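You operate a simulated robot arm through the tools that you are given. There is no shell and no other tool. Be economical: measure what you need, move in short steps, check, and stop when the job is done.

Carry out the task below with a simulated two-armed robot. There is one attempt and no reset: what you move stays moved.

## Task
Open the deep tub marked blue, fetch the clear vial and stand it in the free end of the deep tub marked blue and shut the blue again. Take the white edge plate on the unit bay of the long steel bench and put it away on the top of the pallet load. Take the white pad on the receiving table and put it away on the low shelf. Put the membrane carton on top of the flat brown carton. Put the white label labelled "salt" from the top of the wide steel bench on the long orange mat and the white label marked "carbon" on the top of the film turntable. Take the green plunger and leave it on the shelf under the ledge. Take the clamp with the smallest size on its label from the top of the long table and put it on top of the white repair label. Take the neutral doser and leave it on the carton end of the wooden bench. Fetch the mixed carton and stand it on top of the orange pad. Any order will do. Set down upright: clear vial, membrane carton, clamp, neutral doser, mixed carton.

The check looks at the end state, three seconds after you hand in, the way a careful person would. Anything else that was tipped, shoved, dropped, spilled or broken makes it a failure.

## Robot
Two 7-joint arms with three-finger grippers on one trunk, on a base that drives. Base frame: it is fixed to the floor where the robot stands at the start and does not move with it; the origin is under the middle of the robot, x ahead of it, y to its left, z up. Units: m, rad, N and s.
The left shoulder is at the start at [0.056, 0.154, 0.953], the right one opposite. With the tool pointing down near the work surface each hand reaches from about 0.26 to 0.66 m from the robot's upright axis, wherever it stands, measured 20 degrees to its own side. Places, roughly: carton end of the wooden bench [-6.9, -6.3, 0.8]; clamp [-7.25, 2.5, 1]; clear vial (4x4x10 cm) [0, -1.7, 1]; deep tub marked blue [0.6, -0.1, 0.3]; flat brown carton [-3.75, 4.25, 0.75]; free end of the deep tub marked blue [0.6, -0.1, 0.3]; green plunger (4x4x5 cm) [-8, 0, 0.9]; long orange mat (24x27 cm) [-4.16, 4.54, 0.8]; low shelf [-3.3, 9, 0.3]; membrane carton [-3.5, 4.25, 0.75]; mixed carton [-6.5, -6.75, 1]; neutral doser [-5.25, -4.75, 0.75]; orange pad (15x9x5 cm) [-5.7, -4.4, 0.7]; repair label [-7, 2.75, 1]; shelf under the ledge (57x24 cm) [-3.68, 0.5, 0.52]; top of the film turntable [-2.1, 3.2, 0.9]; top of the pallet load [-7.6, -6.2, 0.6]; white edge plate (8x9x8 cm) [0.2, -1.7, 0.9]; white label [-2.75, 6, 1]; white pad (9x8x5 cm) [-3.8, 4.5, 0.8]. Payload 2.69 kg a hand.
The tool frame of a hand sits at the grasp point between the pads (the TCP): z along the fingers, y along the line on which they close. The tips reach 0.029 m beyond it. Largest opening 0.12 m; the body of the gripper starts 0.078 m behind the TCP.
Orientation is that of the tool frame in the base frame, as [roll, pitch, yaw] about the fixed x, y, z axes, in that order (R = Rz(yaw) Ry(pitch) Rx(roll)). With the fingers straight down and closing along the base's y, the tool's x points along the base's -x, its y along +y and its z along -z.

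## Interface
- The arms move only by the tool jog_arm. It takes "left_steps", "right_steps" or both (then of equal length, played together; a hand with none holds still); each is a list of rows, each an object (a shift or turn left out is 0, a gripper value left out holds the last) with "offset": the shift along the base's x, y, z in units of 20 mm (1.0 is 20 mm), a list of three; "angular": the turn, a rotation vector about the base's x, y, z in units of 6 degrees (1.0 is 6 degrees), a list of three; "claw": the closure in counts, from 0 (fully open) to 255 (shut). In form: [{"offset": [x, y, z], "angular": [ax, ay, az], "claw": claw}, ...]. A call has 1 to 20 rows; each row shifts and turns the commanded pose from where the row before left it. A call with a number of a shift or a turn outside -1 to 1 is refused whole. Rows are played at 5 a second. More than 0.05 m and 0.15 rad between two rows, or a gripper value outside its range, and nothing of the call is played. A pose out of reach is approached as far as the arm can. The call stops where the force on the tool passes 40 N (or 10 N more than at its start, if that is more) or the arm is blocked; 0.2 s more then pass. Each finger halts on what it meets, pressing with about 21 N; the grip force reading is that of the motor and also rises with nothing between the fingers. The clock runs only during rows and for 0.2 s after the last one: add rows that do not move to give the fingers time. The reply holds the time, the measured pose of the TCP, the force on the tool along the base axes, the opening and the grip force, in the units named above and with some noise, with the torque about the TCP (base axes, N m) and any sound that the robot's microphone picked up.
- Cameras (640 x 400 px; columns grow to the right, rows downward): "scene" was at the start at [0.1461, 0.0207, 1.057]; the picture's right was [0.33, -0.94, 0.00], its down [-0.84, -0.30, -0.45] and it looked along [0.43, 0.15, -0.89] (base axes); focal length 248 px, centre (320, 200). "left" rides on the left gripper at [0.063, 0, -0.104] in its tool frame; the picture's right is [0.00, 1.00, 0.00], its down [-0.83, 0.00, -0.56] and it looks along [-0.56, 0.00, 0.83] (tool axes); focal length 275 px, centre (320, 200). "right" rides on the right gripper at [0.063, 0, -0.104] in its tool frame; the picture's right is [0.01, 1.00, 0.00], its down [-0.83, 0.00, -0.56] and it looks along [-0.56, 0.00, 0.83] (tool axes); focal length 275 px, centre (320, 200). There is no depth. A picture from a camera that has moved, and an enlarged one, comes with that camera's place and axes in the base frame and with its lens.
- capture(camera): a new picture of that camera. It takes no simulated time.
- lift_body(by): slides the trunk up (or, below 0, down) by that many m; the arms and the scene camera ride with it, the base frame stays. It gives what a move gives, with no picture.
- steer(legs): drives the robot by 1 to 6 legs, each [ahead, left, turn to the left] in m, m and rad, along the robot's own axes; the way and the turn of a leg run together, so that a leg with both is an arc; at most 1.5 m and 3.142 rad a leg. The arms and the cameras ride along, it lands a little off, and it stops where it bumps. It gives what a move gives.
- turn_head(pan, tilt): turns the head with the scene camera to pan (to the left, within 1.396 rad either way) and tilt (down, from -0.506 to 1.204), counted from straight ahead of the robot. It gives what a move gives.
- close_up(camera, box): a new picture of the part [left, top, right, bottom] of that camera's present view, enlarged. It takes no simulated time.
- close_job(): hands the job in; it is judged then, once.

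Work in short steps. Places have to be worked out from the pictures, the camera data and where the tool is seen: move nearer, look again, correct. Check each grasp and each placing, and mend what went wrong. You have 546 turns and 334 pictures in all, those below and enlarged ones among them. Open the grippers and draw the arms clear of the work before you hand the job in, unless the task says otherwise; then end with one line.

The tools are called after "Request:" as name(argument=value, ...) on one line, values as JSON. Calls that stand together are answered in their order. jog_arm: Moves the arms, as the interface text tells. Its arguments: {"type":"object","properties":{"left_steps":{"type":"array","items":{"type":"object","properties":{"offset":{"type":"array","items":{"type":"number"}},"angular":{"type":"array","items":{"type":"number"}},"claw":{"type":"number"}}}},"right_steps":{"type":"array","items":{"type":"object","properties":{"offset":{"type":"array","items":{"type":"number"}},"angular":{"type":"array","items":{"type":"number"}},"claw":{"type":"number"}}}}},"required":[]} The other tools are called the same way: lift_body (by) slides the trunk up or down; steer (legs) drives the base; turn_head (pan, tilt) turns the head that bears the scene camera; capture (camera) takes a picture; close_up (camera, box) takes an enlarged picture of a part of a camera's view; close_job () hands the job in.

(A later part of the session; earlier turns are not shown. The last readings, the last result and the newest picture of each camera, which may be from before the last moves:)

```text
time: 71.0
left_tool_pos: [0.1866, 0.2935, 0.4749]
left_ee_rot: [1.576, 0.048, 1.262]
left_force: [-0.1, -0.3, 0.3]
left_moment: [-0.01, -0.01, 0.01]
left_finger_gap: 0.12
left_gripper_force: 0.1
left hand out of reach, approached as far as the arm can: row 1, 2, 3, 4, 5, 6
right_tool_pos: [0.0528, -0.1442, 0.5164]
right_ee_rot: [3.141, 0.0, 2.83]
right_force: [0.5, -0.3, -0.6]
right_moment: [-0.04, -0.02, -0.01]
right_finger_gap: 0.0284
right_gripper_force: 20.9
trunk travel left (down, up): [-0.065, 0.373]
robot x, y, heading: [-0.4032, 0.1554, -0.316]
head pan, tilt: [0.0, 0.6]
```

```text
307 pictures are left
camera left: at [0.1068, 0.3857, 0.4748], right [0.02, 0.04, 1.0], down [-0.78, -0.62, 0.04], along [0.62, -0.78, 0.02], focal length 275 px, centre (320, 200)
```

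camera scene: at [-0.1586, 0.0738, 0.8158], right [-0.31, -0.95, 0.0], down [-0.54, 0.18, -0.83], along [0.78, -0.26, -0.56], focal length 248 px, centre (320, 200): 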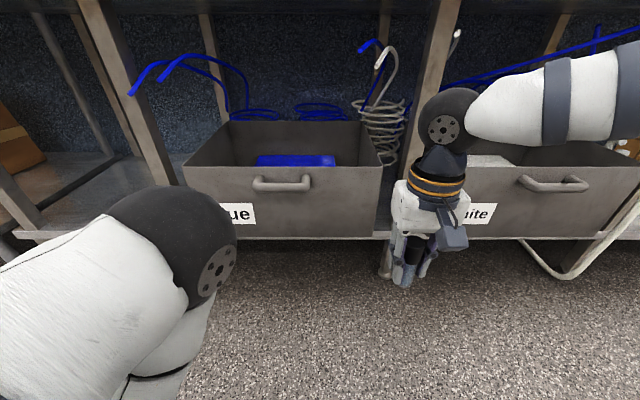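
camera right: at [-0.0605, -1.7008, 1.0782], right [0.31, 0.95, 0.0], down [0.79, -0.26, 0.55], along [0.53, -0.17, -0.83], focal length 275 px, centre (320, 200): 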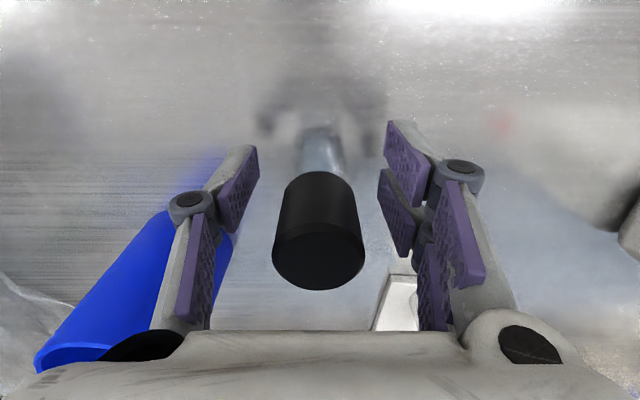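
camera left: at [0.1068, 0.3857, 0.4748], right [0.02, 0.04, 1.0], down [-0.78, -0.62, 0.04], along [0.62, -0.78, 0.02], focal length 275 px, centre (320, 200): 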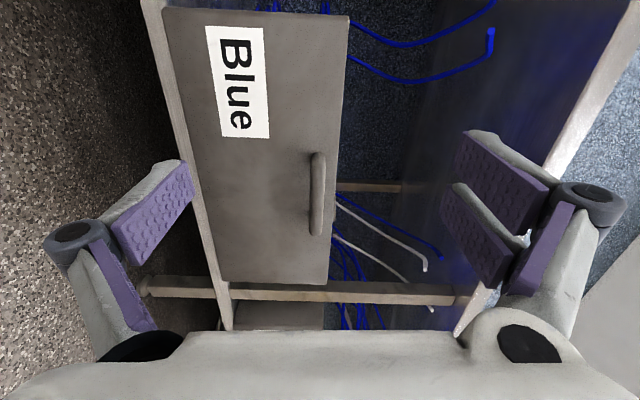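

Hand orientation is now right (fingers forward, closing vertically). I'll draw the right hand back with the vial, then shift the robot right so the left hand lines up with the handle.

Request:
jog_arm(right_steps=[{"offset": [-0.95, 0.315, 0]}, {"offset": [-0.95, 0.315, 0]}, {"offset": [-0.95, 0.315, 0]}, {"offset": [-0.95, 0.315, 0]}, {"offset": [-0.95, 0.315, 0]}, {"offset": [-0.95, 0.315, 0]}, {"offset": [-0.95, 0.315, 0]}])

Request:
steer(legs=[[0, -0.212, 0], [0.2, 0, 0]])

Request:
capture(camera="scene")

Request:
capture(camera="left")

```text
time: 72.6
left_tool_pos: [0.1862, 0.2939, 0.4774]
left_ee_rot: [1.575, 0.047, 1.26]
left_force: [0.3, 0.4, 0.3]
left_moment: [0.02, -0.01, 0.02]
left_finger_gap: 0.12
left_gripper_force: 0.0
right_tool_pos: [-0.0816, -0.1008, 0.5161]
right_ee_rot: [3.14, 0.001, 2.827]
right_force: [0.5, -0.7, -0.4]
right_moment: [0.02, -0.01, 0.0]
right_finger_gap: 0.0284
right_gripper_force: 20.8
trunk travel left (down, up): [-0.065, 0.373]
robot x, y, heading: [-0.4034, 0.1524, -0.317]
head pan, tilt: [0.0, 0.6]
```

```text
time: 76.0
left_tool_pos: [0.3095, 0.0378, 0.4762]
left_ee_rot: [1.574, 0.049, 1.261]
left_force: [-0.1, 0.4, 0.0]
left_moment: [0.0, -0.02, -0.02]
left_finger_gap: 0.12
left_gripper_force: 0.0
right_tool_pos: [0.0424, -0.3579, 0.5165]
right_ee_rot: [3.141, -0.001, 2.827]
right_force: [0.3, -0.6, -0.6]
right_moment: [0.03, -0.01, -0.02]
right_finger_gap: 0.0285
right_gripper_force: 20.8
trunk travel left (down, up): [-0.065, 0.373]
robot x, y, heading: [-0.2787, -0.1023, -0.312]
head pan, tilt: [0.0, 0.6]
```

```text
306 pictures are left
camera scene: at [-0.0345, -0.1824, 0.8159], right [-0.31, -0.95, 0.0], down [-0.54, 0.18, -0.83], along [0.78, -0.26, -0.56], focal length 248 px, centre (320, 200)
```

scene: 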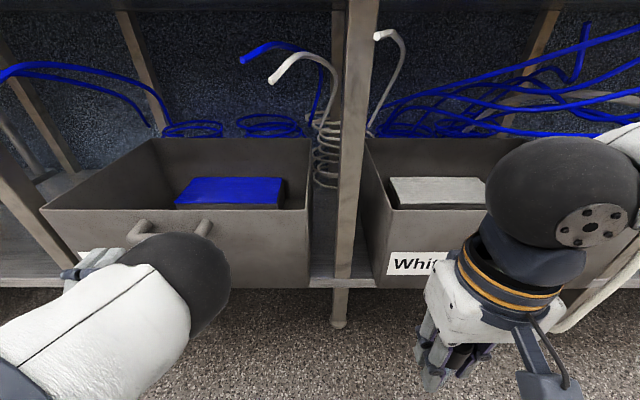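

```text
305 pictures are left
camera left: at [0.2306, 0.1296, 0.4751], right [0.02, 0.04, 1.0], down [-0.78, -0.62, 0.04], along [0.62, -0.78, 0.02], focal length 275 px, centre (320, 200)
```

left: 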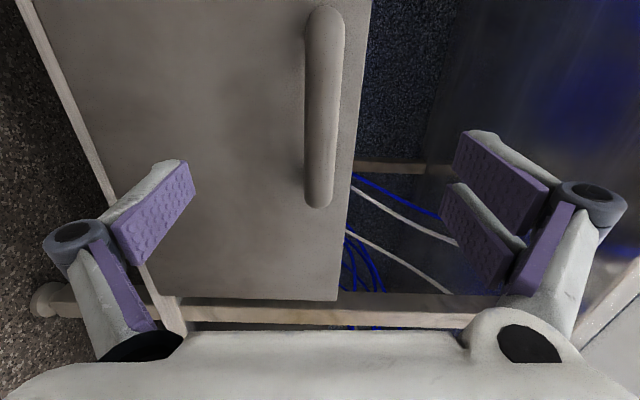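

Well aligned in height and laterally. Advance 9 cm and check again.

Request:
steer(legs=[[0.09, 0, 0]])

Request:
capture(camera="left")

Request:
capture(camera="scene")

```text
time: 77.1
left_tool_pos: [0.395, 0.0098, 0.4765]
left_ee_rot: [1.575, 0.045, 1.264]
left_force: [-0.5, -0.4, -0.2]
left_moment: [0.0, -0.02, 0.03]
left_finger_gap: 0.1202
left_gripper_force: 0.0
right_tool_pos: [0.1292, -0.3857, 0.5163]
right_ee_rot: [-3.141, 0.0, 2.83]
right_force: [0.7, 0.1, -1.2]
right_moment: [-0.02, 0.03, -0.02]
right_finger_gap: 0.0285
right_gripper_force: 20.6
trunk travel left (down, up): [-0.065, 0.373]
robot x, y, heading: [-0.1898, -0.1316, -0.312]
head pan, tilt: [0.0, 0.6]
```

```text
304 pictures are left
camera left: at [0.3162, 0.102, 0.4751], right [0.02, 0.04, 1.0], down [-0.78, -0.62, 0.04], along [0.62, -0.78, 0.02], focal length 275 px, centre (320, 200)
```

left: 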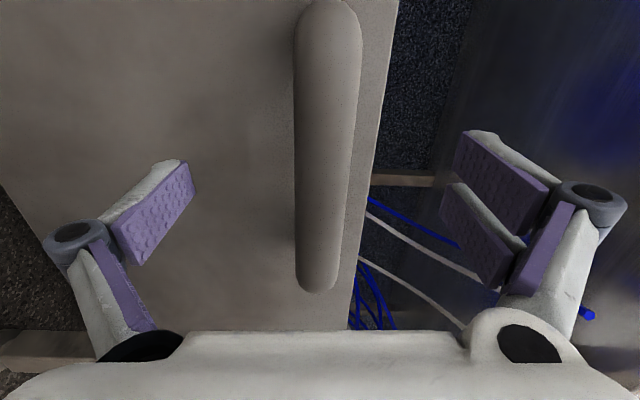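

```text
303 pictures are left
camera scene: at [0.0511, -0.2104, 0.8159], right [-0.31, -0.95, 0.0], down [-0.54, 0.18, -0.83], along [0.78, -0.26, -0.56], focal length 248 px, centre (320, 200)
```

scene: 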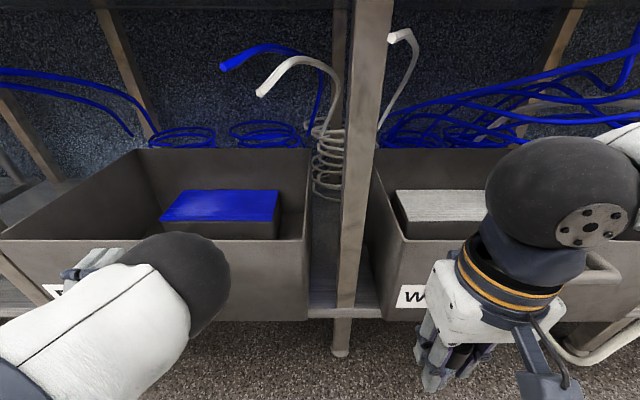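

Bar is at F≈0.385; TCP at 0.372. Move the left hand 1.5 cm forward and close on the bar.

Request:
jog_arm(left_steps=[{"offset": [0.7, -0.23, 0]}, {"offset": [0, 0, 0]}])

Request:
capture(camera="left")

```text
time: 77.7
left_tool_pos: [0.4099, 0.0088, 0.4752]
left_ee_rot: [1.576, 0.044, 1.266]
left_force: [0.1, -0.1, -0.3]
left_moment: [-0.01, 0.0, 0.02]
left_finger_gap: 0.1198
left_gripper_force: 0.0
right_tool_pos: [0.128, -0.3858, 0.5158]
right_ee_rot: [-3.141, -0.002, 2.829]
right_force: [0.8, -0.6, 0.0]
right_moment: [0.0, 0.03, 0.0]
right_finger_gap: 0.0283
right_gripper_force: 21.1
trunk travel left (down, up): [-0.065, 0.373]
robot x, y, heading: [-0.1936, -0.1272, -0.316]
head pan, tilt: [0.0, 0.6]
```

```text
302 pictures are left
camera left: at [0.3301, 0.0994, 0.4745], right [0.02, 0.04, 1.0], down [-0.78, -0.63, 0.04], along [0.63, -0.78, 0.02], focal length 275 px, centre (320, 200)
```

left: 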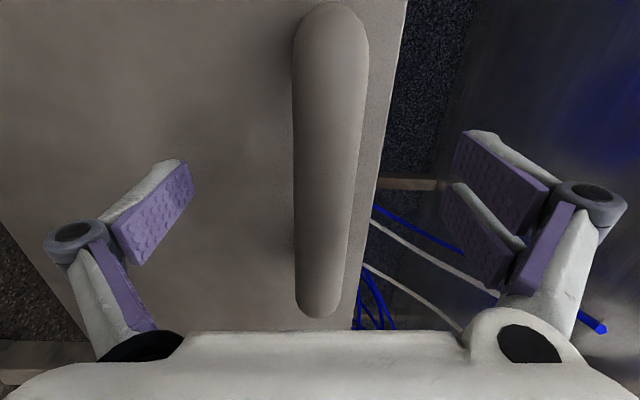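

Close the left gripper on the bar.

Request:
jog_arm(left_steps=[{"claw": 100}, {"claw": 160}, {"claw": 230}, {"claw": 230}, {"claw": 230}])

Request:
capture(camera="left")

```text
time: 78.9
left_tool_pos: [0.4105, 0.008, 0.4769]
left_ee_rot: [1.573, 0.044, 1.267]
left_force: [1.9, 1.6, 9.8]
left_moment: [1.64, -0.48, -0.32]
left_finger_gap: 0.0251
left_gripper_force: 44.6
right_tool_pos: [0.1281, -0.385, 0.5161]
right_ee_rot: [3.141, 0.001, 2.83]
right_force: [-0.1, -0.8, -0.1]
right_moment: [0.04, 0.01, -0.01]
right_finger_gap: 0.0284
right_gripper_force: 20.9
trunk travel left (down, up): [-0.065, 0.373]
robot x, y, heading: [-0.1954, -0.13, -0.314]
head pan, tilt: [0.0, 0.6]
```

```text
301 pictures are left
camera left: at [0.3302, 0.0992, 0.4759], right [0.01, 0.04, 1.0], down [-0.78, -0.63, 0.03], along [0.63, -0.78, 0.02], focal length 275 px, centre (320, 200)
```

left: 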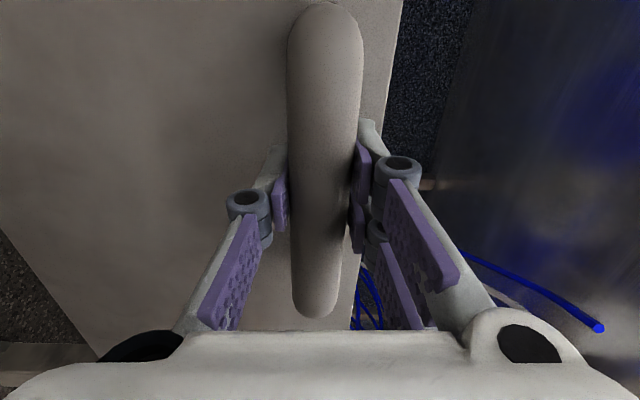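

Bar gripped. Pull by driving back 10 cm and check it slides.

Request:
steer(legs=[[-0.1, 0, 0]])

Request:
capture(camera="scene")

```text
time: 80.0
left_tool_pos: [0.3152, 0.0391, 0.4775]
left_ee_rot: [1.571, 0.044, 1.267]
left_force: [0.5, 6.1, 19.0]
left_moment: [1.41, -0.49, 0.26]
left_finger_gap: 0.0251
left_gripper_force: 44.7
right_tool_pos: [0.0331, -0.3549, 0.5161]
right_ee_rot: [-3.14, 0.001, 2.829]
right_force: [0.5, 0.2, -0.5]
right_moment: [-0.02, 0.0, 0.0]
right_finger_gap: 0.0281
right_gripper_force: 21.1
trunk travel left (down, up): [-0.065, 0.373]
robot x, y, heading: [-0.2886, -0.1011, -0.314]
head pan, tilt: [0.0, 0.6]
```

```text
300 pictures are left
camera scene: at [-0.0442, -0.1797, 0.8162], right [-0.31, -0.95, 0.0], down [-0.54, 0.18, -0.83], along [0.79, -0.26, -0.56], focal length 248 px, centre (320, 200)
```

scene: 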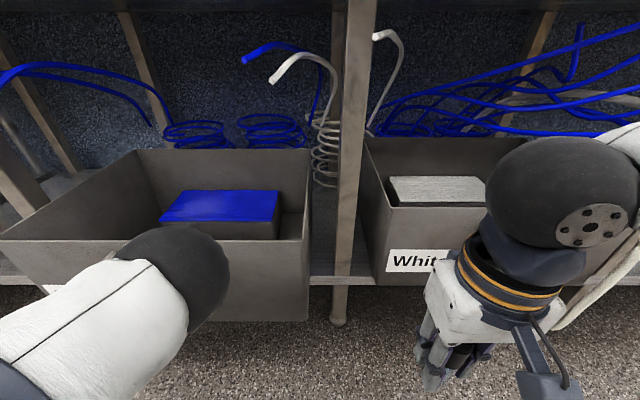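

The tub slides. Relieve the vertical load slightly (raise 5 mm), then pull 11 cm more.

Request:
jog_arm(left_steps=[{"offset": [0, 0, 0.2]}, {"offset": [0, 0, 0]}])

Request:
steer(legs=[[-0.11, 0, 0]])

Request:
capture(camera="scene")

```text
time: 80.6
left_tool_pos: [0.3147, 0.0394, 0.4766]
left_ee_rot: [1.581, 0.045, 1.269]
left_force: [-7.2, -14.6, -17.1]
left_moment: [1.36, -0.38, -1.03]
left_finger_gap: 0.0255
left_gripper_force: 44.6
right_tool_pos: [0.0342, -0.3554, 0.515]
right_ee_rot: [-3.14, 0.0, 2.827]
right_force: [-0.5, -0.5, -0.4]
right_moment: [0.06, -0.01, -0.03]
right_finger_gap: 0.0283
right_gripper_force: 21.0
trunk travel left (down, up): [-0.065, 0.373]
robot x, y, heading: [-0.2854, -0.0964, -0.32]
head pan, tilt: [0.0, 0.6]
```

```text
time: 81.8
left_tool_pos: [0.2103, 0.0735, 0.4773]
left_ee_rot: [1.579, 0.047, 1.27]
left_force: [-4.9, -13.0, -33.1]
left_moment: [1.06, -0.52, 0.78]
left_finger_gap: 0.0253
left_gripper_force: 44.7
right_tool_pos: [-0.0705, -0.3202, 0.515]
right_ee_rot: [3.141, 0.0, 2.829]
right_force: [-0.4, -0.5, -0.7]
right_moment: [0.01, 0.02, -0.01]
right_finger_gap: 0.0282
right_gripper_force: 20.8
trunk travel left (down, up): [-0.065, 0.373]
robot x, y, heading: [-0.3948, -0.0645, -0.315]
head pan, tilt: [0.0, 0.6]
```

```text
299 pictures are left
camera scene: at [-0.1472, -0.1456, 0.8152], right [-0.31, -0.95, 0.0], down [-0.54, 0.18, -0.82], along [0.78, -0.26, -0.57], focal length 248 px, centre (320, 200)
```

scene: 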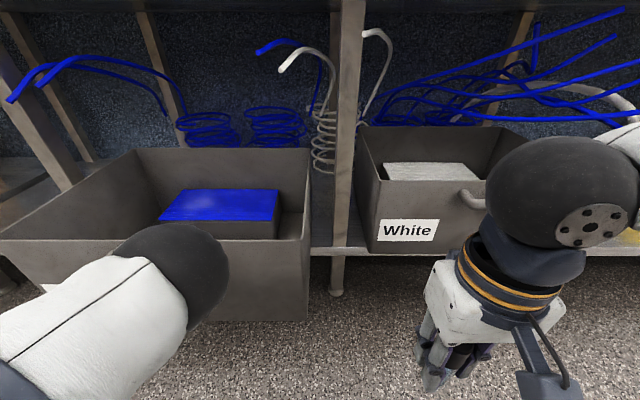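

Tub is out 21 cm. Relieve the vertical load before deciding whether to release.

Request:
jog_arm(left_steps=[{"offset": [0, 0, -0.15]}, {"offset": [0, 0, 0]}, {"offset": [0, 0, 0]}])

```text
time: 82.6
left_tool_pos: [0.2093, 0.0736, 0.4768]
left_ee_rot: [1.576, 0.041, 1.271]
left_force: [2.4, 3.5, 10.4]
left_moment: [1.51, -0.45, -0.11]
left_finger_gap: 0.025
left_gripper_force: 44.9
right_tool_pos: [-0.0728, -0.3219, 0.5166]
right_ee_rot: [-3.141, 0.001, 2.828]
right_force: [0.6, 1.3, -0.9]
right_moment: [0.04, 0.03, 0.0]
right_finger_gap: 0.0284
right_gripper_force: 21.1
trunk travel left (down, up): [-0.065, 0.373]
robot x, y, heading: [-0.3892, -0.067, -0.314]
head pan, tilt: [0.0, 0.6]
```

Load is fine; the tub is on firm runners. Release the handle, back off, and raise both hands.

Request:
jog_arm(left_steps=[{"claw": 0}, {"claw": 0}, {"claw": 0}, {"claw": 0}])

Request:
steer(legs=[[-0.12, 0, 0]])

Request:
jog_arm(left_steps=[{"offset": [0, 0, 1]}, {"offset": [0, 0, 1]}, {"offset": [0, 0, 1]}, {"offset": [0, 0, 1]}, {"offset": [0, 0, 1]}, {"offset": [0, 0, 1]}, {"offset": [0, 0, 1]}, {"offset": [0, 0, 1]}, {"offset": [0, 0, 1]}], right_steps=[{"offset": [0, 0, 1]}, {"offset": [0, 0, 1]}, {"offset": [0, 0, 1]}, {"offset": [0, 0, 1]}, {"offset": [0, 0, 1]}, {"offset": [0, 0, 1]}, {"offset": [0, 0, 0]}, {"offset": [0, 0, 0]}, {"offset": [0, 0, 0]}])

Request:
capture(camera="scene")

```text
time: 83.6
left_tool_pos: [0.21, 0.0738, 0.4756]
left_ee_rot: [1.579, 0.048, 1.271]
left_force: [-0.7, 0.5, 0.7]
left_moment: [0.0, 0.0, 0.03]
left_finger_gap: 0.1203
left_gripper_force: 0.1
right_tool_pos: [-0.072, -0.3208, 0.516]
right_ee_rot: [3.14, -0.002, 2.827]
right_force: [-0.3, -0.1, -0.2]
right_moment: [0.0, -0.02, -0.01]
right_finger_gap: 0.0286
right_gripper_force: 21.3
trunk travel left (down, up): [-0.065, 0.373]
robot x, y, heading: [-0.3981, -0.0666, -0.317]
head pan, tilt: [0.0, 0.6]
```

```text
time: 84.9
left_tool_pos: [0.0953, 0.1117, 0.4762]
left_ee_rot: [1.578, 0.046, 1.271]
left_force: [-0.2, -0.4, -1.0]
left_moment: [0.0, 0.02, -0.04]
left_finger_gap: 0.1198
left_gripper_force: 0.0
right_tool_pos: [-0.187, -0.2831, 0.5157]
right_ee_rot: [3.141, 0.0, 2.83]
right_force: [-0.1, 0.5, -0.5]
right_moment: [0.02, -0.01, -0.01]
right_finger_gap: 0.0286
right_gripper_force: 20.9
trunk travel left (down, up): [-0.065, 0.373]
robot x, y, heading: [-0.5066, -0.0279, -0.316]
head pan, tilt: [0.0, 0.6]
```

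```text
time: 86.9
left_tool_pos: [0.1018, 0.1721, 0.5863]
left_ee_rot: [1.576, 0.043, 1.27]
left_force: [0.2, 0.1, -0.1]
left_moment: [-0.01, -0.01, -0.02]
left_finger_gap: 0.1199
left_gripper_force: 0.1
left hand out of reach, approached as far as the arm can: row 3, 4, 5, 6, 7, 8, 9
right_tool_pos: [-0.1882, -0.2841, 0.6352]
right_ee_rot: [-3.141, 0.0, 2.828]
right_force: [0.5, -0.1, -1.5]
right_moment: [-0.02, 0.0, 0.01]
right_finger_gap: 0.0283
right_gripper_force: 21.0
trunk travel left (down, up): [-0.065, 0.373]
robot x, y, heading: [-0.5112, -0.0268, -0.319]
head pan, tilt: [0.0, 0.6]
```

```text
298 pictures are left
camera scene: at [-0.2635, -0.1078, 0.8158], right [-0.31, -0.95, 0.0], down [-0.54, 0.18, -0.83], along [0.78, -0.26, -0.56], focal length 248 px, centre (320, 200)
```

scene: 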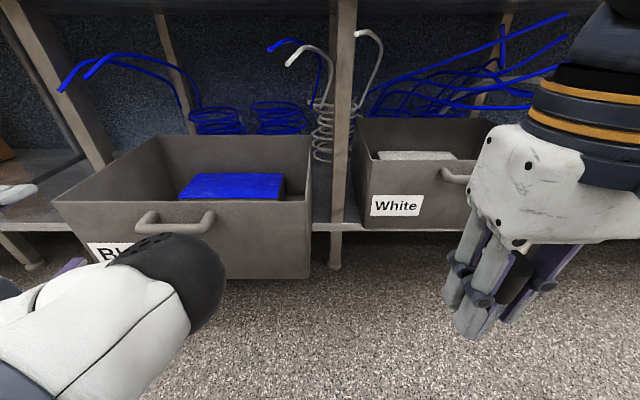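

Left hand isn't high enough to pass over the tub; move it outward to the left and up more.

Request:
jog_arm(left_steps=[{"offset": [0.3, 0.9, 0.3]}, {"offset": [0.3, 0.9, 0.3]}, {"offset": [0.3, 0.9, 0.3]}, {"offset": [0.3, 0.9, 0.3]}, {"offset": [0.3, 0.9, 0.3]}, {"offset": [0.3, 0.9, 0.3]}, {"offset": [0.3, 0.9, 0.3]}, {"offset": [0.3, 0.9, 0.3]}])

Request:
capture(camera="scene")

```text
time: 88.7
left_tool_pos: [0.1472, 0.2881, 0.5482]
left_ee_rot: [1.573, 0.042, 1.27]
left_force: [-0.5, -0.1, -0.4]
left_moment: [0.02, 0.01, -0.03]
left_finger_gap: 0.12
left_gripper_force: 0.1
left hand out of reach, approached as far as the arm can: row 1, 2, 3, 4, 5, 6, 7, 8
right_tool_pos: [-0.1872, -0.2848, 0.6362]
right_ee_rot: [-3.141, 0.0, 2.827]
right_force: [0.3, 0.6, 0.1]
right_moment: [-0.01, 0.02, 0.01]
right_finger_gap: 0.0285
right_gripper_force: 20.8
trunk travel left (down, up): [-0.065, 0.373]
robot x, y, heading: [-0.5076, -0.0277, -0.322]
head pan, tilt: [0.0, 0.6]
```

```text
297 pictures are left
camera scene: at [-0.2634, -0.1078, 0.8158], right [-0.31, -0.95, 0.0], down [-0.54, 0.18, -0.83], along [0.78, -0.26, -0.56], focal length 248 px, centre (320, 200)
```

scene: 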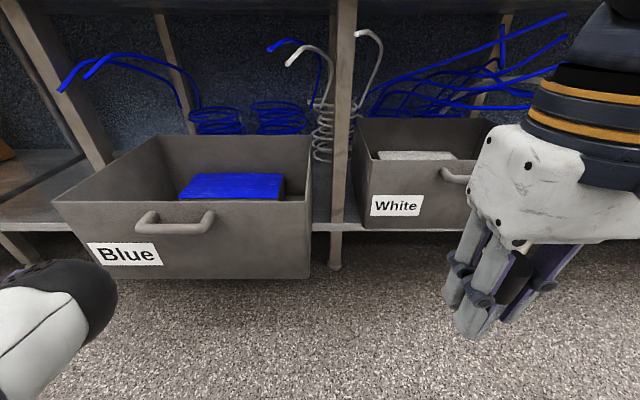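

Pull the left hand back and further left so it clears the tub side when I drive in.

Request:
jog_arm(left_steps=[{"offset": [-0.95, 0.31, 0]}, {"offset": [-0.95, 0.31, 0]}, {"offset": [-0.95, 0.31, 0]}, {"offset": [-0.6, 0.8, 0]}, {"offset": [-0.6, 0.8, 0]}, {"offset": [-0.6, 0.8, 0]}, {"offset": [0, 0, 0]}])

Request:
steer(legs=[[0, 0.24, 0]])

Request:
capture(camera="scene")

```text
time: 90.3
left_tool_pos: [0.1379, 0.3415, 0.5158]
left_ee_rot: [1.577, 0.045, 1.272]
left_force: [-0.1, 0.0, -1.1]
left_moment: [-0.01, -0.01, 0.02]
left_finger_gap: 0.12
left_gripper_force: 0.0
left hand out of reach, approached as far as the arm can: row 1, 2, 3, 4, 5, 6
right_tool_pos: [-0.1889, -0.2843, 0.6365]
right_ee_rot: [-3.142, 0.001, 2.827]
right_force: [-0.2, 1.0, -1.1]
right_moment: [0.0, 0.0, 0.0]
right_finger_gap: 0.0288
right_gripper_force: 20.3
trunk travel left (down, up): [-0.065, 0.373]
robot x, y, heading: [-0.5057, -0.0263, -0.313]
head pan, tilt: [0.0, 0.6]
```

```text
time: 92.8
left_tool_pos: [0.2138, 0.5736, 0.517]
left_ee_rot: [1.578, 0.046, 1.272]
left_force: [0.5, 0.3, -0.1]
left_moment: [0.0, 0.01, -0.03]
left_finger_gap: 0.1201
left_gripper_force: 0.1
right_tool_pos: [-0.1131, -0.0521, 0.6358]
right_ee_rot: [3.14, 0.0, 2.828]
right_force: [0.1, 0.0, 0.6]
right_moment: [0.01, 0.01, 0.02]
right_finger_gap: 0.0286
right_gripper_force: 21.1
trunk travel left (down, up): [-0.065, 0.373]
robot x, y, heading: [-0.4325, 0.2026, -0.315]
head pan, tilt: [0.0, 0.6]
```

```text
296 pictures are left
camera scene: at [-0.1876, 0.1235, 0.8158], right [-0.31, -0.95, 0.0], down [-0.54, 0.18, -0.83], along [0.78, -0.26, -0.56], focal length 248 px, centre (320, 200)
```

scene: 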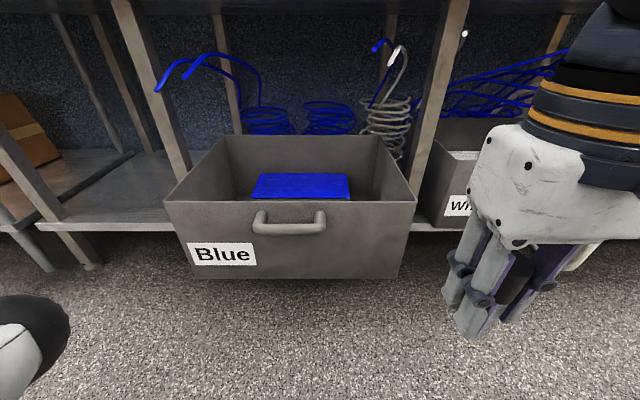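

Tub front now at F≈0.235, L −0.16..0.40. Drive forward 25 cm, then carry the vial over the front free area.

Request:
steer(legs=[[0.25, 0, 0]])

Request:
jog_arm(right_steps=[{"offset": [0.9, 0.04, 0]}, {"offset": [0.9, 0.04, 0]}, {"offset": [0.9, 0.04, 0]}, {"offset": [0.9, 0.04, 0]}, {"offset": [0.9, 0.04, 0]}, {"offset": [0.9, 0.04, 0]}, {"offset": [0.9, 0.04, 0]}, {"offset": [0.9, 0.04, 0]}, {"offset": [0.9, 0.04, 0]}, {"offset": [0.9, 0.04, 0]}])

Request:
capture(camera="right")

Request:
capture(camera="scene")

```text
time: 94.5
left_tool_pos: [0.4476, 0.4972, 0.5172]
left_ee_rot: [1.578, 0.047, 1.273]
left_force: [0.6, 0.2, 0.1]
left_moment: [0.0, -0.05, 0.0]
left_finger_gap: 0.1199
left_gripper_force: 0.2
right_tool_pos: [0.1206, -0.1281, 0.6366]
right_ee_rot: [3.141, -0.001, 2.827]
right_force: [0.1, 0.0, -0.8]
right_moment: [0.0, 0.03, -0.01]
right_finger_gap: 0.0285
right_gripper_force: 21.4
trunk travel left (down, up): [-0.065, 0.373]
robot x, y, heading: [-0.2019, 0.1253, -0.317]
head pan, tilt: [0.0, 0.6]
```

```text
time: 96.8
left_tool_pos: [0.4489, 0.4972, 0.517]
left_ee_rot: [1.578, 0.045, 1.272]
left_force: [-0.6, 0.0, 0.2]
left_moment: [0.02, 0.06, -0.02]
left_finger_gap: 0.1202
left_gripper_force: 0.0
right_tool_pos: [0.3017, -0.1204, 0.6351]
right_ee_rot: [3.141, 0.001, 2.828]
right_force: [0.1, -0.2, -1.2]
right_moment: [0.0, -0.02, 0.01]
right_finger_gap: 0.0287
right_gripper_force: 21.3
trunk travel left (down, up): [-0.065, 0.373]
robot x, y, heading: [-0.2001, 0.125, -0.314]
head pan, tilt: [0.0, 0.6]
```

```text
295 pictures are left
camera right: at [0.2405, -0.1011, 0.7399], right [0.3, 0.95, 0.0], down [0.79, -0.25, 0.56], along [0.53, -0.17, -0.83], focal length 275 px, centre (320, 200)
```

right: 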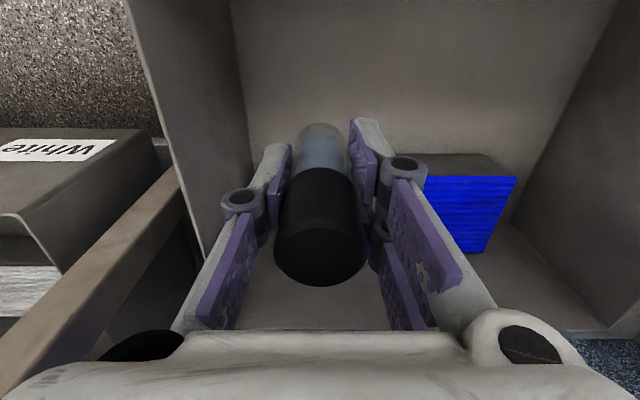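

```text
294 pictures are left
camera scene: at [0.0457, 0.0472, 0.8158], right [-0.31, -0.95, 0.0], down [-0.54, 0.18, -0.83], along [0.78, -0.26, -0.56], focal length 248 px, centre (320, 200)
```

scene: 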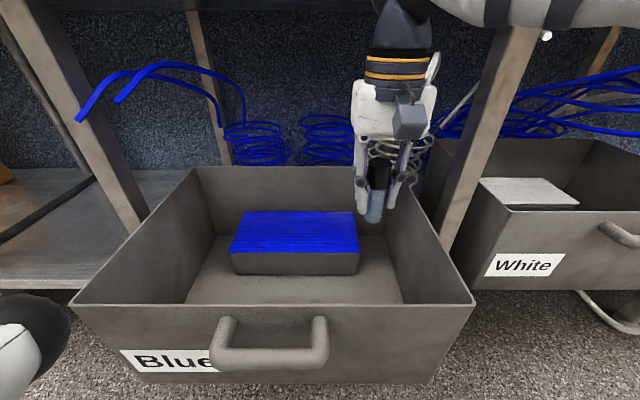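

The block occupies the back end; the free end is the front (F 0.25–0.49). Shift slightly to its centre and lower the vial part way.

Request:
jog_arm(right_steps=[{"offset": [0.93, 0.75, 0]}, {"offset": [0.93, 0.75, 0]}, {"offset": [0, 0, -1]}, {"offset": [0, 0, -1]}, {"offset": [0, 0, -1]}, {"offset": [0, 0, -1]}, {"offset": [0, 0, -1]}, {"offset": [0, 0, -1]}, {"offset": [0, 0, -1]}, {"offset": [0, 0, -1]}, {"offset": [0, 0, -1]}, {"offset": [0, 0, -1]}, {"offset": [0, 0, -1]}, {"offset": [0, 0, -1]}, {"offset": [0, 0, -1]}, {"offset": [0, 0, -1]}])

Request:
capture(camera="scene")

```text
time: 100.2
left_tool_pos: [0.4476, 0.4973, 0.5182]
left_ee_rot: [1.578, 0.046, 1.271]
left_force: [-0.3, -0.2, 0.3]
left_moment: [-0.03, 0.0, -0.03]
left_finger_gap: 0.1203
left_gripper_force: 0.0
right_tool_pos: [0.3399, -0.0912, 0.3555]
right_ee_rot: [-3.142, 0.001, 2.827]
right_force: [0.1, 0.6, -1.7]
right_moment: [0.03, 0.02, 0.01]
right_finger_gap: 0.0283
right_gripper_force: 21.4
trunk travel left (down, up): [-0.065, 0.373]
robot x, y, heading: [-0.1973, 0.1272, -0.312]
head pan, tilt: [0.0, 0.6]
```

```text
293 pictures are left
camera scene: at [0.0457, 0.0472, 0.8158], right [-0.31, -0.95, 0.0], down [-0.54, 0.18, -0.83], along [0.78, -0.26, -0.56], focal length 248 px, centre (320, 200)
```

scene: 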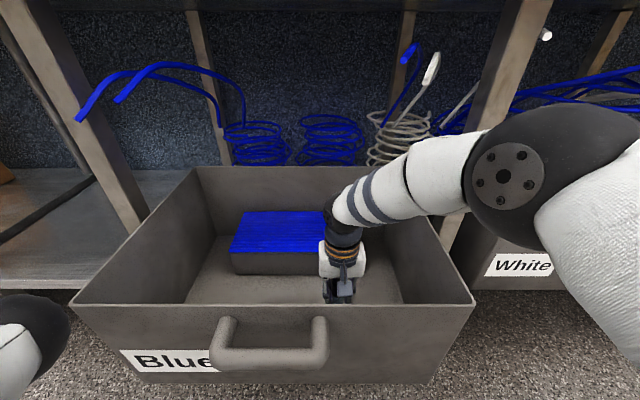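

No contact yet. Descend slowly watching force; check the right camera.

Request:
jog_arm(right_steps=[{"offset": [0, 0, -0.5]}, {"offset": [0, 0, -0.5]}, {"offset": [0, 0, -0.5]}, {"offset": [0, 0, -0.5]}])

Request:
capture(camera="right")

```text
time: 101.2
left_tool_pos: [0.4468, 0.4964, 0.5166]
left_ee_rot: [1.578, 0.045, 1.271]
left_force: [0.7, -0.6, 0.2]
left_moment: [-0.01, -0.01, 0.01]
left_finger_gap: 0.12
left_gripper_force: 0.1
right_tool_pos: [0.3374, -0.0919, 0.3169]
right_ee_rot: [-3.141, 0.001, 2.827]
right_force: [-0.2, -0.7, -0.2]
right_moment: [-0.01, 0.02, -0.02]
right_finger_gap: 0.0287
right_gripper_force: 21.2
trunk travel left (down, up): [-0.065, 0.373]
robot x, y, heading: [-0.1993, 0.1281, -0.312]
head pan, tilt: [0.0, 0.6]
```

```text
292 pictures are left
camera right: at [0.2769, -0.0715, 0.421], right [0.31, 0.95, 0.0], down [0.79, -0.25, 0.56], along [0.53, -0.17, -0.83], focal length 275 px, centre (320, 200)
```

right: 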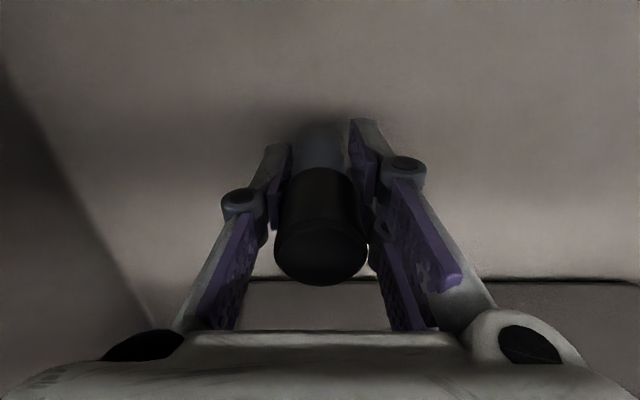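

Shadow shows it is close to the floor. Step down in 4 mm rows until contact shows.

Request:
jog_arm(right_steps=[{"offset": [0, 0, -0.25]}, {"offset": [0, 0, -0.25]}, {"offset": [0, 0, -0.25]}, {"offset": [0, 0, 0]}])

```text
time: 102.2
left_tool_pos: [0.4479, 0.4956, 0.5175]
left_ee_rot: [1.576, 0.045, 1.271]
left_force: [0.8, 0.0, -0.6]
left_moment: [0.0, 0.02, 0.01]
left_finger_gap: 0.1197
left_gripper_force: 0.0
right_tool_pos: [0.3396, -0.0921, 0.3028]
right_ee_rot: [3.141, 0.0, 2.828]
right_force: [0.9, -3.5, 15.3]
right_moment: [-0.17, -0.09, -0.01]
right_finger_gap: 0.0285
right_gripper_force: 21.3
trunk travel left (down, up): [-0.065, 0.373]
robot x, y, heading: [-0.1976, 0.1291, -0.316]
head pan, tilt: [0.0, 0.6]
```

Vial touches down (15 N). Open the fingers moderately and raise.

Request:
jog_arm(right_steps=[{"offset": [0, 0, 0.05], "claw": 170}, {"claw": 130}, {"claw": 110}, {"claw": 110}, {"offset": [0, 0, 1]}, {"offset": [0, 0, 1]}, {"offset": [0, 0, 1]}, {"offset": [0, 0, 1]}, {"offset": [0, 0, 1]}, {"offset": [0, 0, 1]}])

Request:
capture(camera="right")

```text
time: 104.3
left_tool_pos: [0.4482, 0.497, 0.5182]
left_ee_rot: [1.578, 0.045, 1.272]
left_force: [-0.1, 0.1, 0.5]
left_moment: [-0.02, 0.0, -0.03]
left_finger_gap: 0.1201
left_gripper_force: 0.1
right_tool_pos: [0.3386, -0.0928, 0.4233]
right_ee_rot: [3.14, -0.002, 2.826]
right_force: [0.1, 0.6, -0.8]
right_moment: [0.0, 0.03, 0.01]
right_finger_gap: 0.0685
right_gripper_force: 0.0
trunk travel left (down, up): [-0.065, 0.373]
robot x, y, heading: [-0.1978, 0.1315, -0.318]
head pan, tilt: [0.0, 0.6]
```

```text
291 pictures are left
camera right: at [0.2788, -0.0721, 0.5275], right [0.31, 0.95, 0.0], down [0.79, -0.25, 0.56], along [0.53, -0.17, -0.83], focal length 275 px, centre (320, 200)
```

right: 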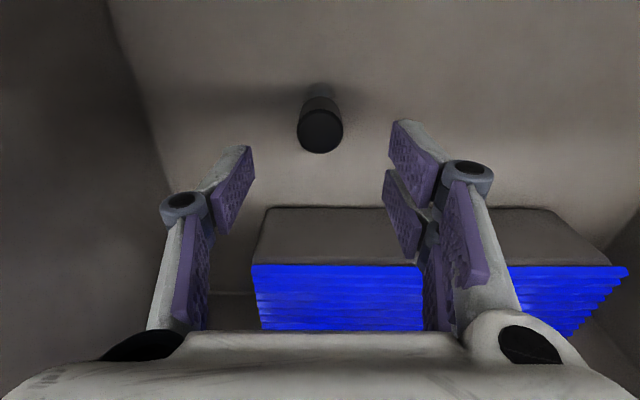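

Vial stands upright in the free end. Raise the right hand out and back the robot off.

Request:
jog_arm(right_steps=[{"offset": [0, 0, 1]}, {"offset": [0, 0, 1]}, {"offset": [0, 0, 1]}, {"offset": [0, 0, 1]}, {"offset": [0, 0, 1]}, {"offset": [0, 0, 1]}, {"offset": [0, 0, 1]}, {"offset": [0, 0, 1]}, {"offset": [0, 0, 1]}, {"offset": [0, 0, 1]}, {"offset": [0, 0, 1]}])

Request:
steer(legs=[[-0.3, 0, 0]])

Request:
jog_arm(left_steps=[{"offset": [-0.25, -0.95, 0]}, {"offset": [-0.25, -0.95, 0]}, {"offset": [-0.25, -0.95, 0]}, {"offset": [-0.25, -0.95, 0]}, {"offset": [-0.25, -0.95, -0.3]}, {"offset": [-0.25, -0.95, -0.3]}, {"offset": [-0.25, -0.95, -0.3]}, {"offset": [-0.25, -0.95, -0.3]}, {"offset": [-0.25, -0.95, -0.3]}, {"offset": [-0.25, -0.95, -0.3]}, {"offset": [-0.25, -0.95, -0.3]}], right_steps=[{"offset": [-0.95, 0.31, 0]}, {"offset": [-0.95, 0.31, 0]}, {"offset": [-0.95, 0.31, 0]}, {"offset": [-0.95, 0.31, 0]}, {"offset": [-0.95, 0.31, 0]}, {"offset": [-0.95, 0.31, 0]}, {"offset": [-0.95, 0.31, 0]}, {"offset": [-0.95, 0.31, 0]}, {"offset": [-0.95, 0.31, 0]}, {"offset": [0, 0, 0]}, {"offset": [0, 0, 0]}])

Request:
capture(camera="scene")

```text
time: 106.8
left_tool_pos: [0.4471, 0.4974, 0.5174]
left_ee_rot: [1.578, 0.045, 1.273]
left_force: [-0.9, -0.1, 0.8]
left_moment: [0.0, 0.01, -0.03]
left_finger_gap: 0.12
left_gripper_force: 0.1
right_tool_pos: [0.3386, -0.0909, 0.6404]
right_ee_rot: [-3.14, 0.002, 2.826]
right_force: [1.1, 0.4, 0.4]
right_moment: [-0.02, 0.0, 0.02]
right_finger_gap: 0.0685
right_gripper_force: 0.0
trunk travel left (down, up): [-0.065, 0.373]
robot x, y, heading: [-0.1994, 0.129, -0.317]
head pan, tilt: [0.0, 0.6]
```

```text
time: 108.8
left_tool_pos: [0.1616, 0.5946, 0.5169]
left_ee_rot: [1.578, 0.046, 1.282]
left_force: [0.7, 0.6, 0.6]
left_moment: [-0.02, 0.01, 0.04]
left_finger_gap: 0.12
left_gripper_force: 0.1
right_tool_pos: [0.0574, 0.0038, 0.6405]
right_ee_rot: [3.141, 0.001, 2.836]
right_force: [0.3, 0.3, -0.8]
right_moment: [-0.04, -0.01, -0.01]
right_finger_gap: 0.0685
right_gripper_force: 0.0
trunk travel left (down, up): [-0.065, 0.373]
robot x, y, heading: [-0.484, 0.2175, -0.307]
head pan, tilt: [0.0, 0.6]
```

```text
time: 111.2
left_tool_pos: [0.1125, 0.3825, 0.4729]
left_ee_rot: [1.578, 0.045, 1.281]
left_force: [0.2, 1.1, 0.4]
left_moment: [-0.01, 0.01, -0.02]
left_finger_gap: 0.1199
left_gripper_force: 0.1
left hand out of reach, approached as far as the arm can: row 1, 3
right_tool_pos: [-0.1132, 0.06, 0.6407]
right_ee_rot: [-3.141, -0.001, 2.835]
right_force: [-1.7, -0.1, -0.3]
right_moment: [0.01, 0.0, 0.01]
right_finger_gap: 0.0683
right_gripper_force: 0.1
trunk travel left (down, up): [-0.065, 0.373]
robot x, y, heading: [-0.4838, 0.2191, -0.308]
head pan, tilt: [0.0, 0.6]
```

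```text
290 pictures are left
camera scene: at [-0.2364, 0.1406, 0.8158], right [-0.3, -0.95, 0.0], down [-0.54, 0.17, -0.83], along [0.79, -0.25, -0.56], focal length 248 px, centre (320, 200)
```

scene: 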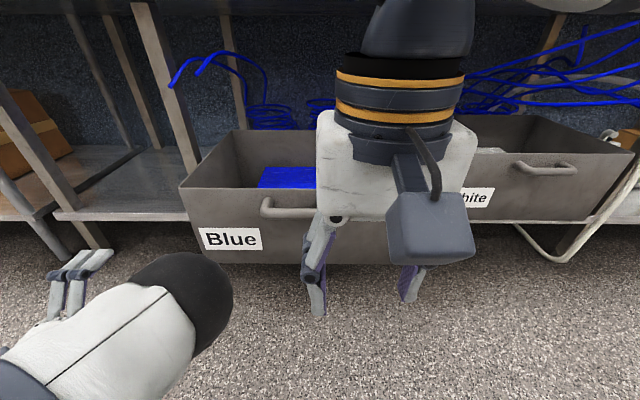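

Drive right 26 cm and forward to re-grip the handle.

Request:
steer(legs=[[0, -0.262, -0.008], [0.13, 0, 0]])

Request:
capture(camera="left")

```text
time: 114.7
left_tool_pos: [0.1595, 0.0928, 0.4723]
left_ee_rot: [1.576, 0.047, 1.275]
left_force: [0.3, 0.3, -0.2]
left_moment: [0.05, -0.02, -0.04]
left_finger_gap: 0.1197
left_gripper_force: 0.1
right_tool_pos: [-0.0672, -0.229, 0.6406]
right_ee_rot: [-3.141, -0.001, 2.829]
right_force: [-0.1, -0.1, 0.3]
right_moment: [0.02, 0.02, -0.02]
right_finger_gap: 0.0682
right_gripper_force: 0.1
trunk travel left (down, up): [-0.065, 0.373]
robot x, y, heading: [-0.4371, -0.0707, -0.316]
head pan, tilt: [0.0, 0.6]
```

```text
289 pictures are left
camera left: at [0.0794, 0.1832, 0.4724], right [0.02, 0.04, 1.0], down [-0.78, -0.63, 0.04], along [0.63, -0.78, 0.02], focal length 275 px, centre (320, 200)
```

left: 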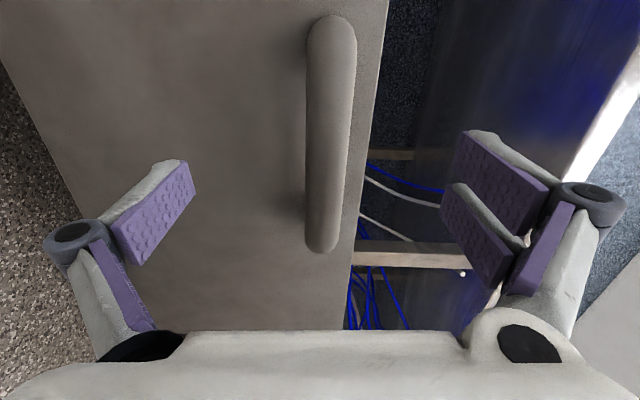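

Aligned; advance ~5 cm, adjust height +4 mm and grip.

Request:
steer(legs=[[0.052, 0, 0]])

Request:
jog_arm(left_steps=[{"offset": [0, 0, 0.22]}, {"claw": 100}, {"claw": 160}, {"claw": 230}, {"claw": 230}, {"claw": 230}])

Request:
capture(camera="left")

```text
time: 115.6
left_tool_pos: [0.2095, 0.0767, 0.4735]
left_ee_rot: [1.579, 0.045, 1.272]
left_force: [-0.3, -0.7, 0.3]
left_moment: [0.01, -0.02, 0.03]
left_finger_gap: 0.12
left_gripper_force: 0.1
right_tool_pos: [-0.0188, -0.246, 0.6404]
right_ee_rot: [-3.142, 0.0, 2.83]
right_force: [-0.1, -0.2, 0.2]
right_moment: [-0.03, 0.01, -0.02]
right_finger_gap: 0.0682
right_gripper_force: 0.0
trunk travel left (down, up): [-0.065, 0.373]
robot x, y, heading: [-0.3842, -0.0836, -0.317]
head pan, tilt: [0.0, 0.6]
```

```text
time: 117.0
left_tool_pos: [0.2096, 0.0763, 0.4775]
left_ee_rot: [1.579, 0.044, 1.273]
left_force: [-2.2, -0.4, -7.4]
left_moment: [1.53, -0.49, 0.07]
left_finger_gap: 0.0252
left_gripper_force: 44.8
right_tool_pos: [-0.0184, -0.2448, 0.6404]
right_ee_rot: [-3.142, 0.0, 2.828]
right_force: [-0.7, 0.0, 0.5]
right_moment: [-0.02, -0.01, -0.02]
right_finger_gap: 0.0685
right_gripper_force: 0.0
trunk travel left (down, up): [-0.065, 0.373]
robot x, y, heading: [-0.3868, -0.0857, -0.319]
head pan, tilt: [0.0, 0.6]
```

```text
288 pictures are left
camera left: at [0.1288, 0.1669, 0.4767], right [0.02, 0.04, 1.0], down [-0.78, -0.63, 0.04], along [0.63, -0.78, 0.01], focal length 275 px, centre (320, 200)
```

left: 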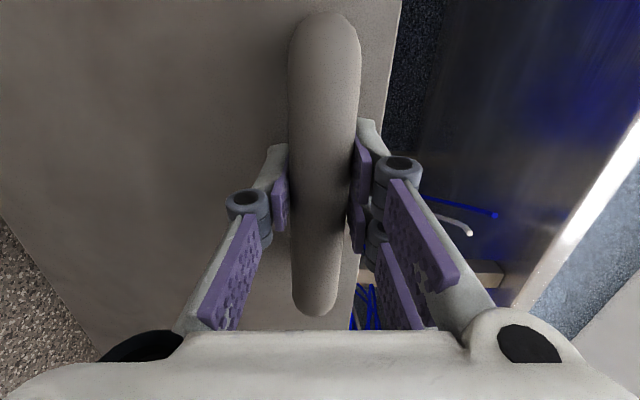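

Gripped. Push back in, in two legs.

Request:
steer(legs=[[0.1, 0, 0], [0.1, 0, 0]])

Request:
capture(camera="scene")

```text
time: 118.9
left_tool_pos: [0.3973, 0.017, 0.4764]
left_ee_rot: [1.579, 0.045, 1.273]
left_force: [-1.8, -9.0, -11.6]
left_moment: [1.3, -0.39, -0.2]
left_finger_gap: 0.0254
left_gripper_force: 45.2
right_tool_pos: [0.169, -0.3074, 0.6406]
right_ee_rot: [-3.141, 0.0, 2.831]
right_force: [0.5, 0.7, 0.5]
right_moment: [0.0, -0.02, 0.0]
right_finger_gap: 0.0684
right_gripper_force: 0.0
trunk travel left (down, up): [-0.065, 0.373]
robot x, y, heading: [-0.1974, -0.1483, -0.318]
head pan, tilt: [0.0, 0.6]
```

```text
287 pictures are left
camera scene: at [0.0472, -0.2255, 0.8156], right [-0.31, -0.95, 0.0], down [-0.54, 0.18, -0.82], along [0.78, -0.26, -0.57], focal length 248 px, centre (320, 200)
```

scene: 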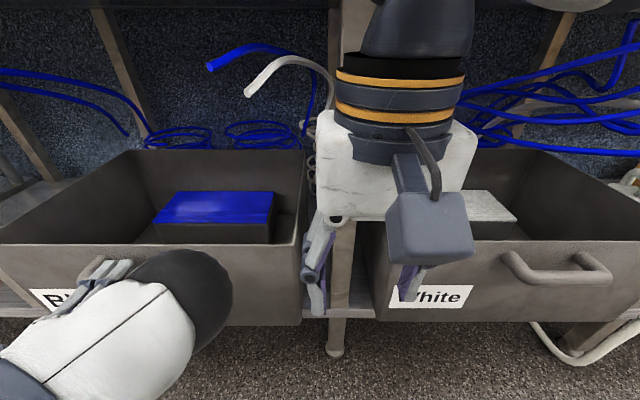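

About 1.5 cm remains; push it home.

Request:
steer(legs=[[0.02, 0, 0]])

```text
time: 119.7
left_tool_pos: [0.4155, 0.0094, 0.4763]
left_ee_rot: [1.58, 0.045, 1.276]
left_force: [-12.5, 7.9, -8.2]
left_moment: [1.4, -0.41, 0.95]
left_finger_gap: 0.0251
left_gripper_force: 45.0
right_tool_pos: [0.1887, -0.313, 0.6401]
right_ee_rot: [-3.141, 0.002, 2.829]
right_force: [0.4, -0.2, 1.4]
right_moment: [0.01, 0.02, -0.02]
right_finger_gap: 0.0682
right_gripper_force: 0.0
trunk travel left (down, up): [-0.065, 0.373]
robot x, y, heading: [-0.1814, -0.1523, -0.316]
head pan, tilt: [0.0, 0.6]
```

The tub is against its stop (slightly past original position). Release and back away 12 cm, then check it and the vial.

Request:
jog_arm(left_steps=[{"claw": 0}, {"claw": 0}, {"claw": 0}, {"claw": 0}])

Request:
steer(legs=[[-0.5, 0, 0]])

Request:
capture(camera="scene")

```text
time: 120.7
left_tool_pos: [0.4161, 0.0092, 0.4771]
left_ee_rot: [1.579, 0.046, 1.277]
left_force: [0.5, -0.1, 0.2]
left_moment: [-0.03, -0.01, -0.01]
left_finger_gap: 0.1199
left_gripper_force: 0.1
right_tool_pos: [0.1898, -0.3125, 0.6402]
right_ee_rot: [3.142, 0.0, 2.829]
right_force: [0.5, 0.0, -1.1]
right_moment: [0.01, -0.01, 0.01]
right_finger_gap: 0.0681
right_gripper_force: 0.0
trunk travel left (down, up): [-0.065, 0.373]
robot x, y, heading: [-0.1777, -0.1502, -0.311]
head pan, tilt: [0.0, 0.6]
```

```text
time: 123.6
left_tool_pos: [-0.05, 0.1611, 0.478]
left_ee_rot: [1.579, 0.047, 1.274]
left_force: [0.6, -0.8, -0.7]
left_moment: [0.01, 0.01, 0.02]
left_finger_gap: 0.12
left_gripper_force: 0.0
right_tool_pos: [-0.2788, -0.1617, 0.6409]
right_ee_rot: [-3.142, 0.001, 2.827]
right_force: [-0.1, 0.6, 0.0]
right_moment: [-0.02, -0.02, 0.0]
right_finger_gap: 0.0683
right_gripper_force: 0.1
trunk travel left (down, up): [-0.065, 0.373]
robot x, y, heading: [-0.6439, -0.0002, -0.319]
head pan, tilt: [0.0, 0.6]
```

```text
286 pictures are left
camera scene: at [-0.4011, -0.0794, 0.8158], right [-0.31, -0.95, 0.0], down [-0.54, 0.18, -0.83], along [0.78, -0.26, -0.56], focal length 248 px, centre (320, 200)
```

scene: 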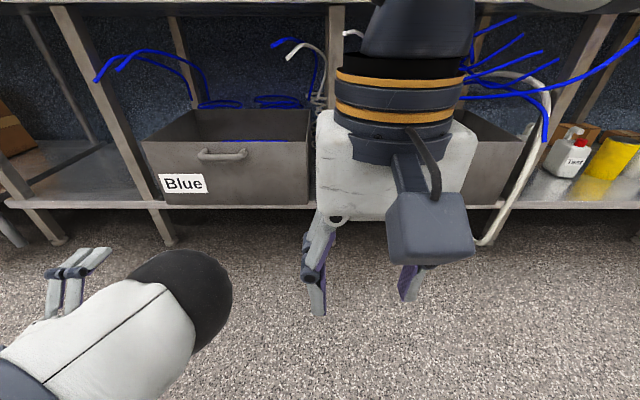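

Blue tub is shut. Raise the trunk again and view the vial inside from above.

Request:
lift_body(by=0.36)

Request:
turn_head(pan=0.2, tilt=0.6)

Request:
capture(camera="scene")

```text
time: 127.1
left_tool_pos: [-0.0486, 0.1608, 0.8365]
left_ee_rot: [1.58, 0.045, 1.273]
left_force: [-0.2, -0.7, 0.2]
left_moment: [0.0, -0.04, -0.02]
left_finger_gap: 0.1199
left_gripper_force: 0.1
right_tool_pos: [-0.2792, -0.1601, 0.9997]
right_ee_rot: [-3.14, -0.002, 2.83]
right_force: [0.0, -0.2, -0.5]
right_moment: [-0.03, 0.04, -0.02]
right_finger_gap: 0.0684
right_gripper_force: 0.2
trunk travel left (down, up): [-0.425, 0.013]
robot x, y, heading: [-0.6472, 0.0007, -0.318]
head pan, tilt: [0.0, 0.6]
```

```text
time: 127.8
left_tool_pos: [-0.0503, 0.1608, 0.8364]
left_ee_rot: [1.579, 0.044, 1.273]
left_force: [-1.0, -0.8, 0.1]
left_moment: [0.02, 0.04, 0.02]
left_finger_gap: 0.12
left_gripper_force: 0.0
right_tool_pos: [-0.2786, -0.1605, 1.0002]
right_ee_rot: [3.141, 0.0, 2.825]
right_force: [-0.2, -0.2, -0.2]
right_moment: [0.0, 0.01, 0.01]
right_finger_gap: 0.0687
right_gripper_force: 0.1
trunk travel left (down, up): [-0.425, 0.013]
robot x, y, heading: [-0.6485, 0.0017, -0.317]
head pan, tilt: [0.201, 0.6]
```

```text
285 pictures are left
camera scene: at [-0.5398, -0.0156, 1.2121], right [-0.12, -0.99, 0.0], down [-0.56, 0.07, -0.83], along [0.82, -0.1, -0.56], focal length 248 px, centre (320, 200)
```

scene: 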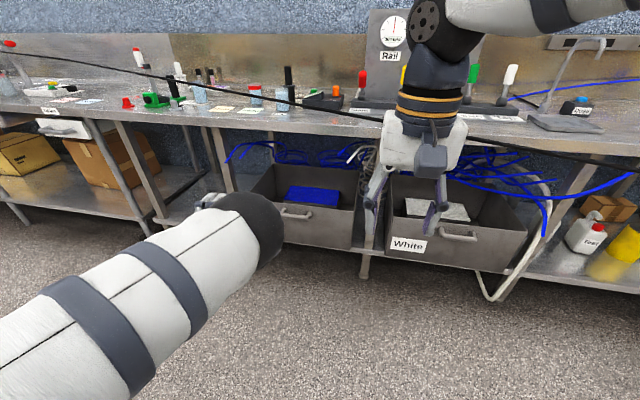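

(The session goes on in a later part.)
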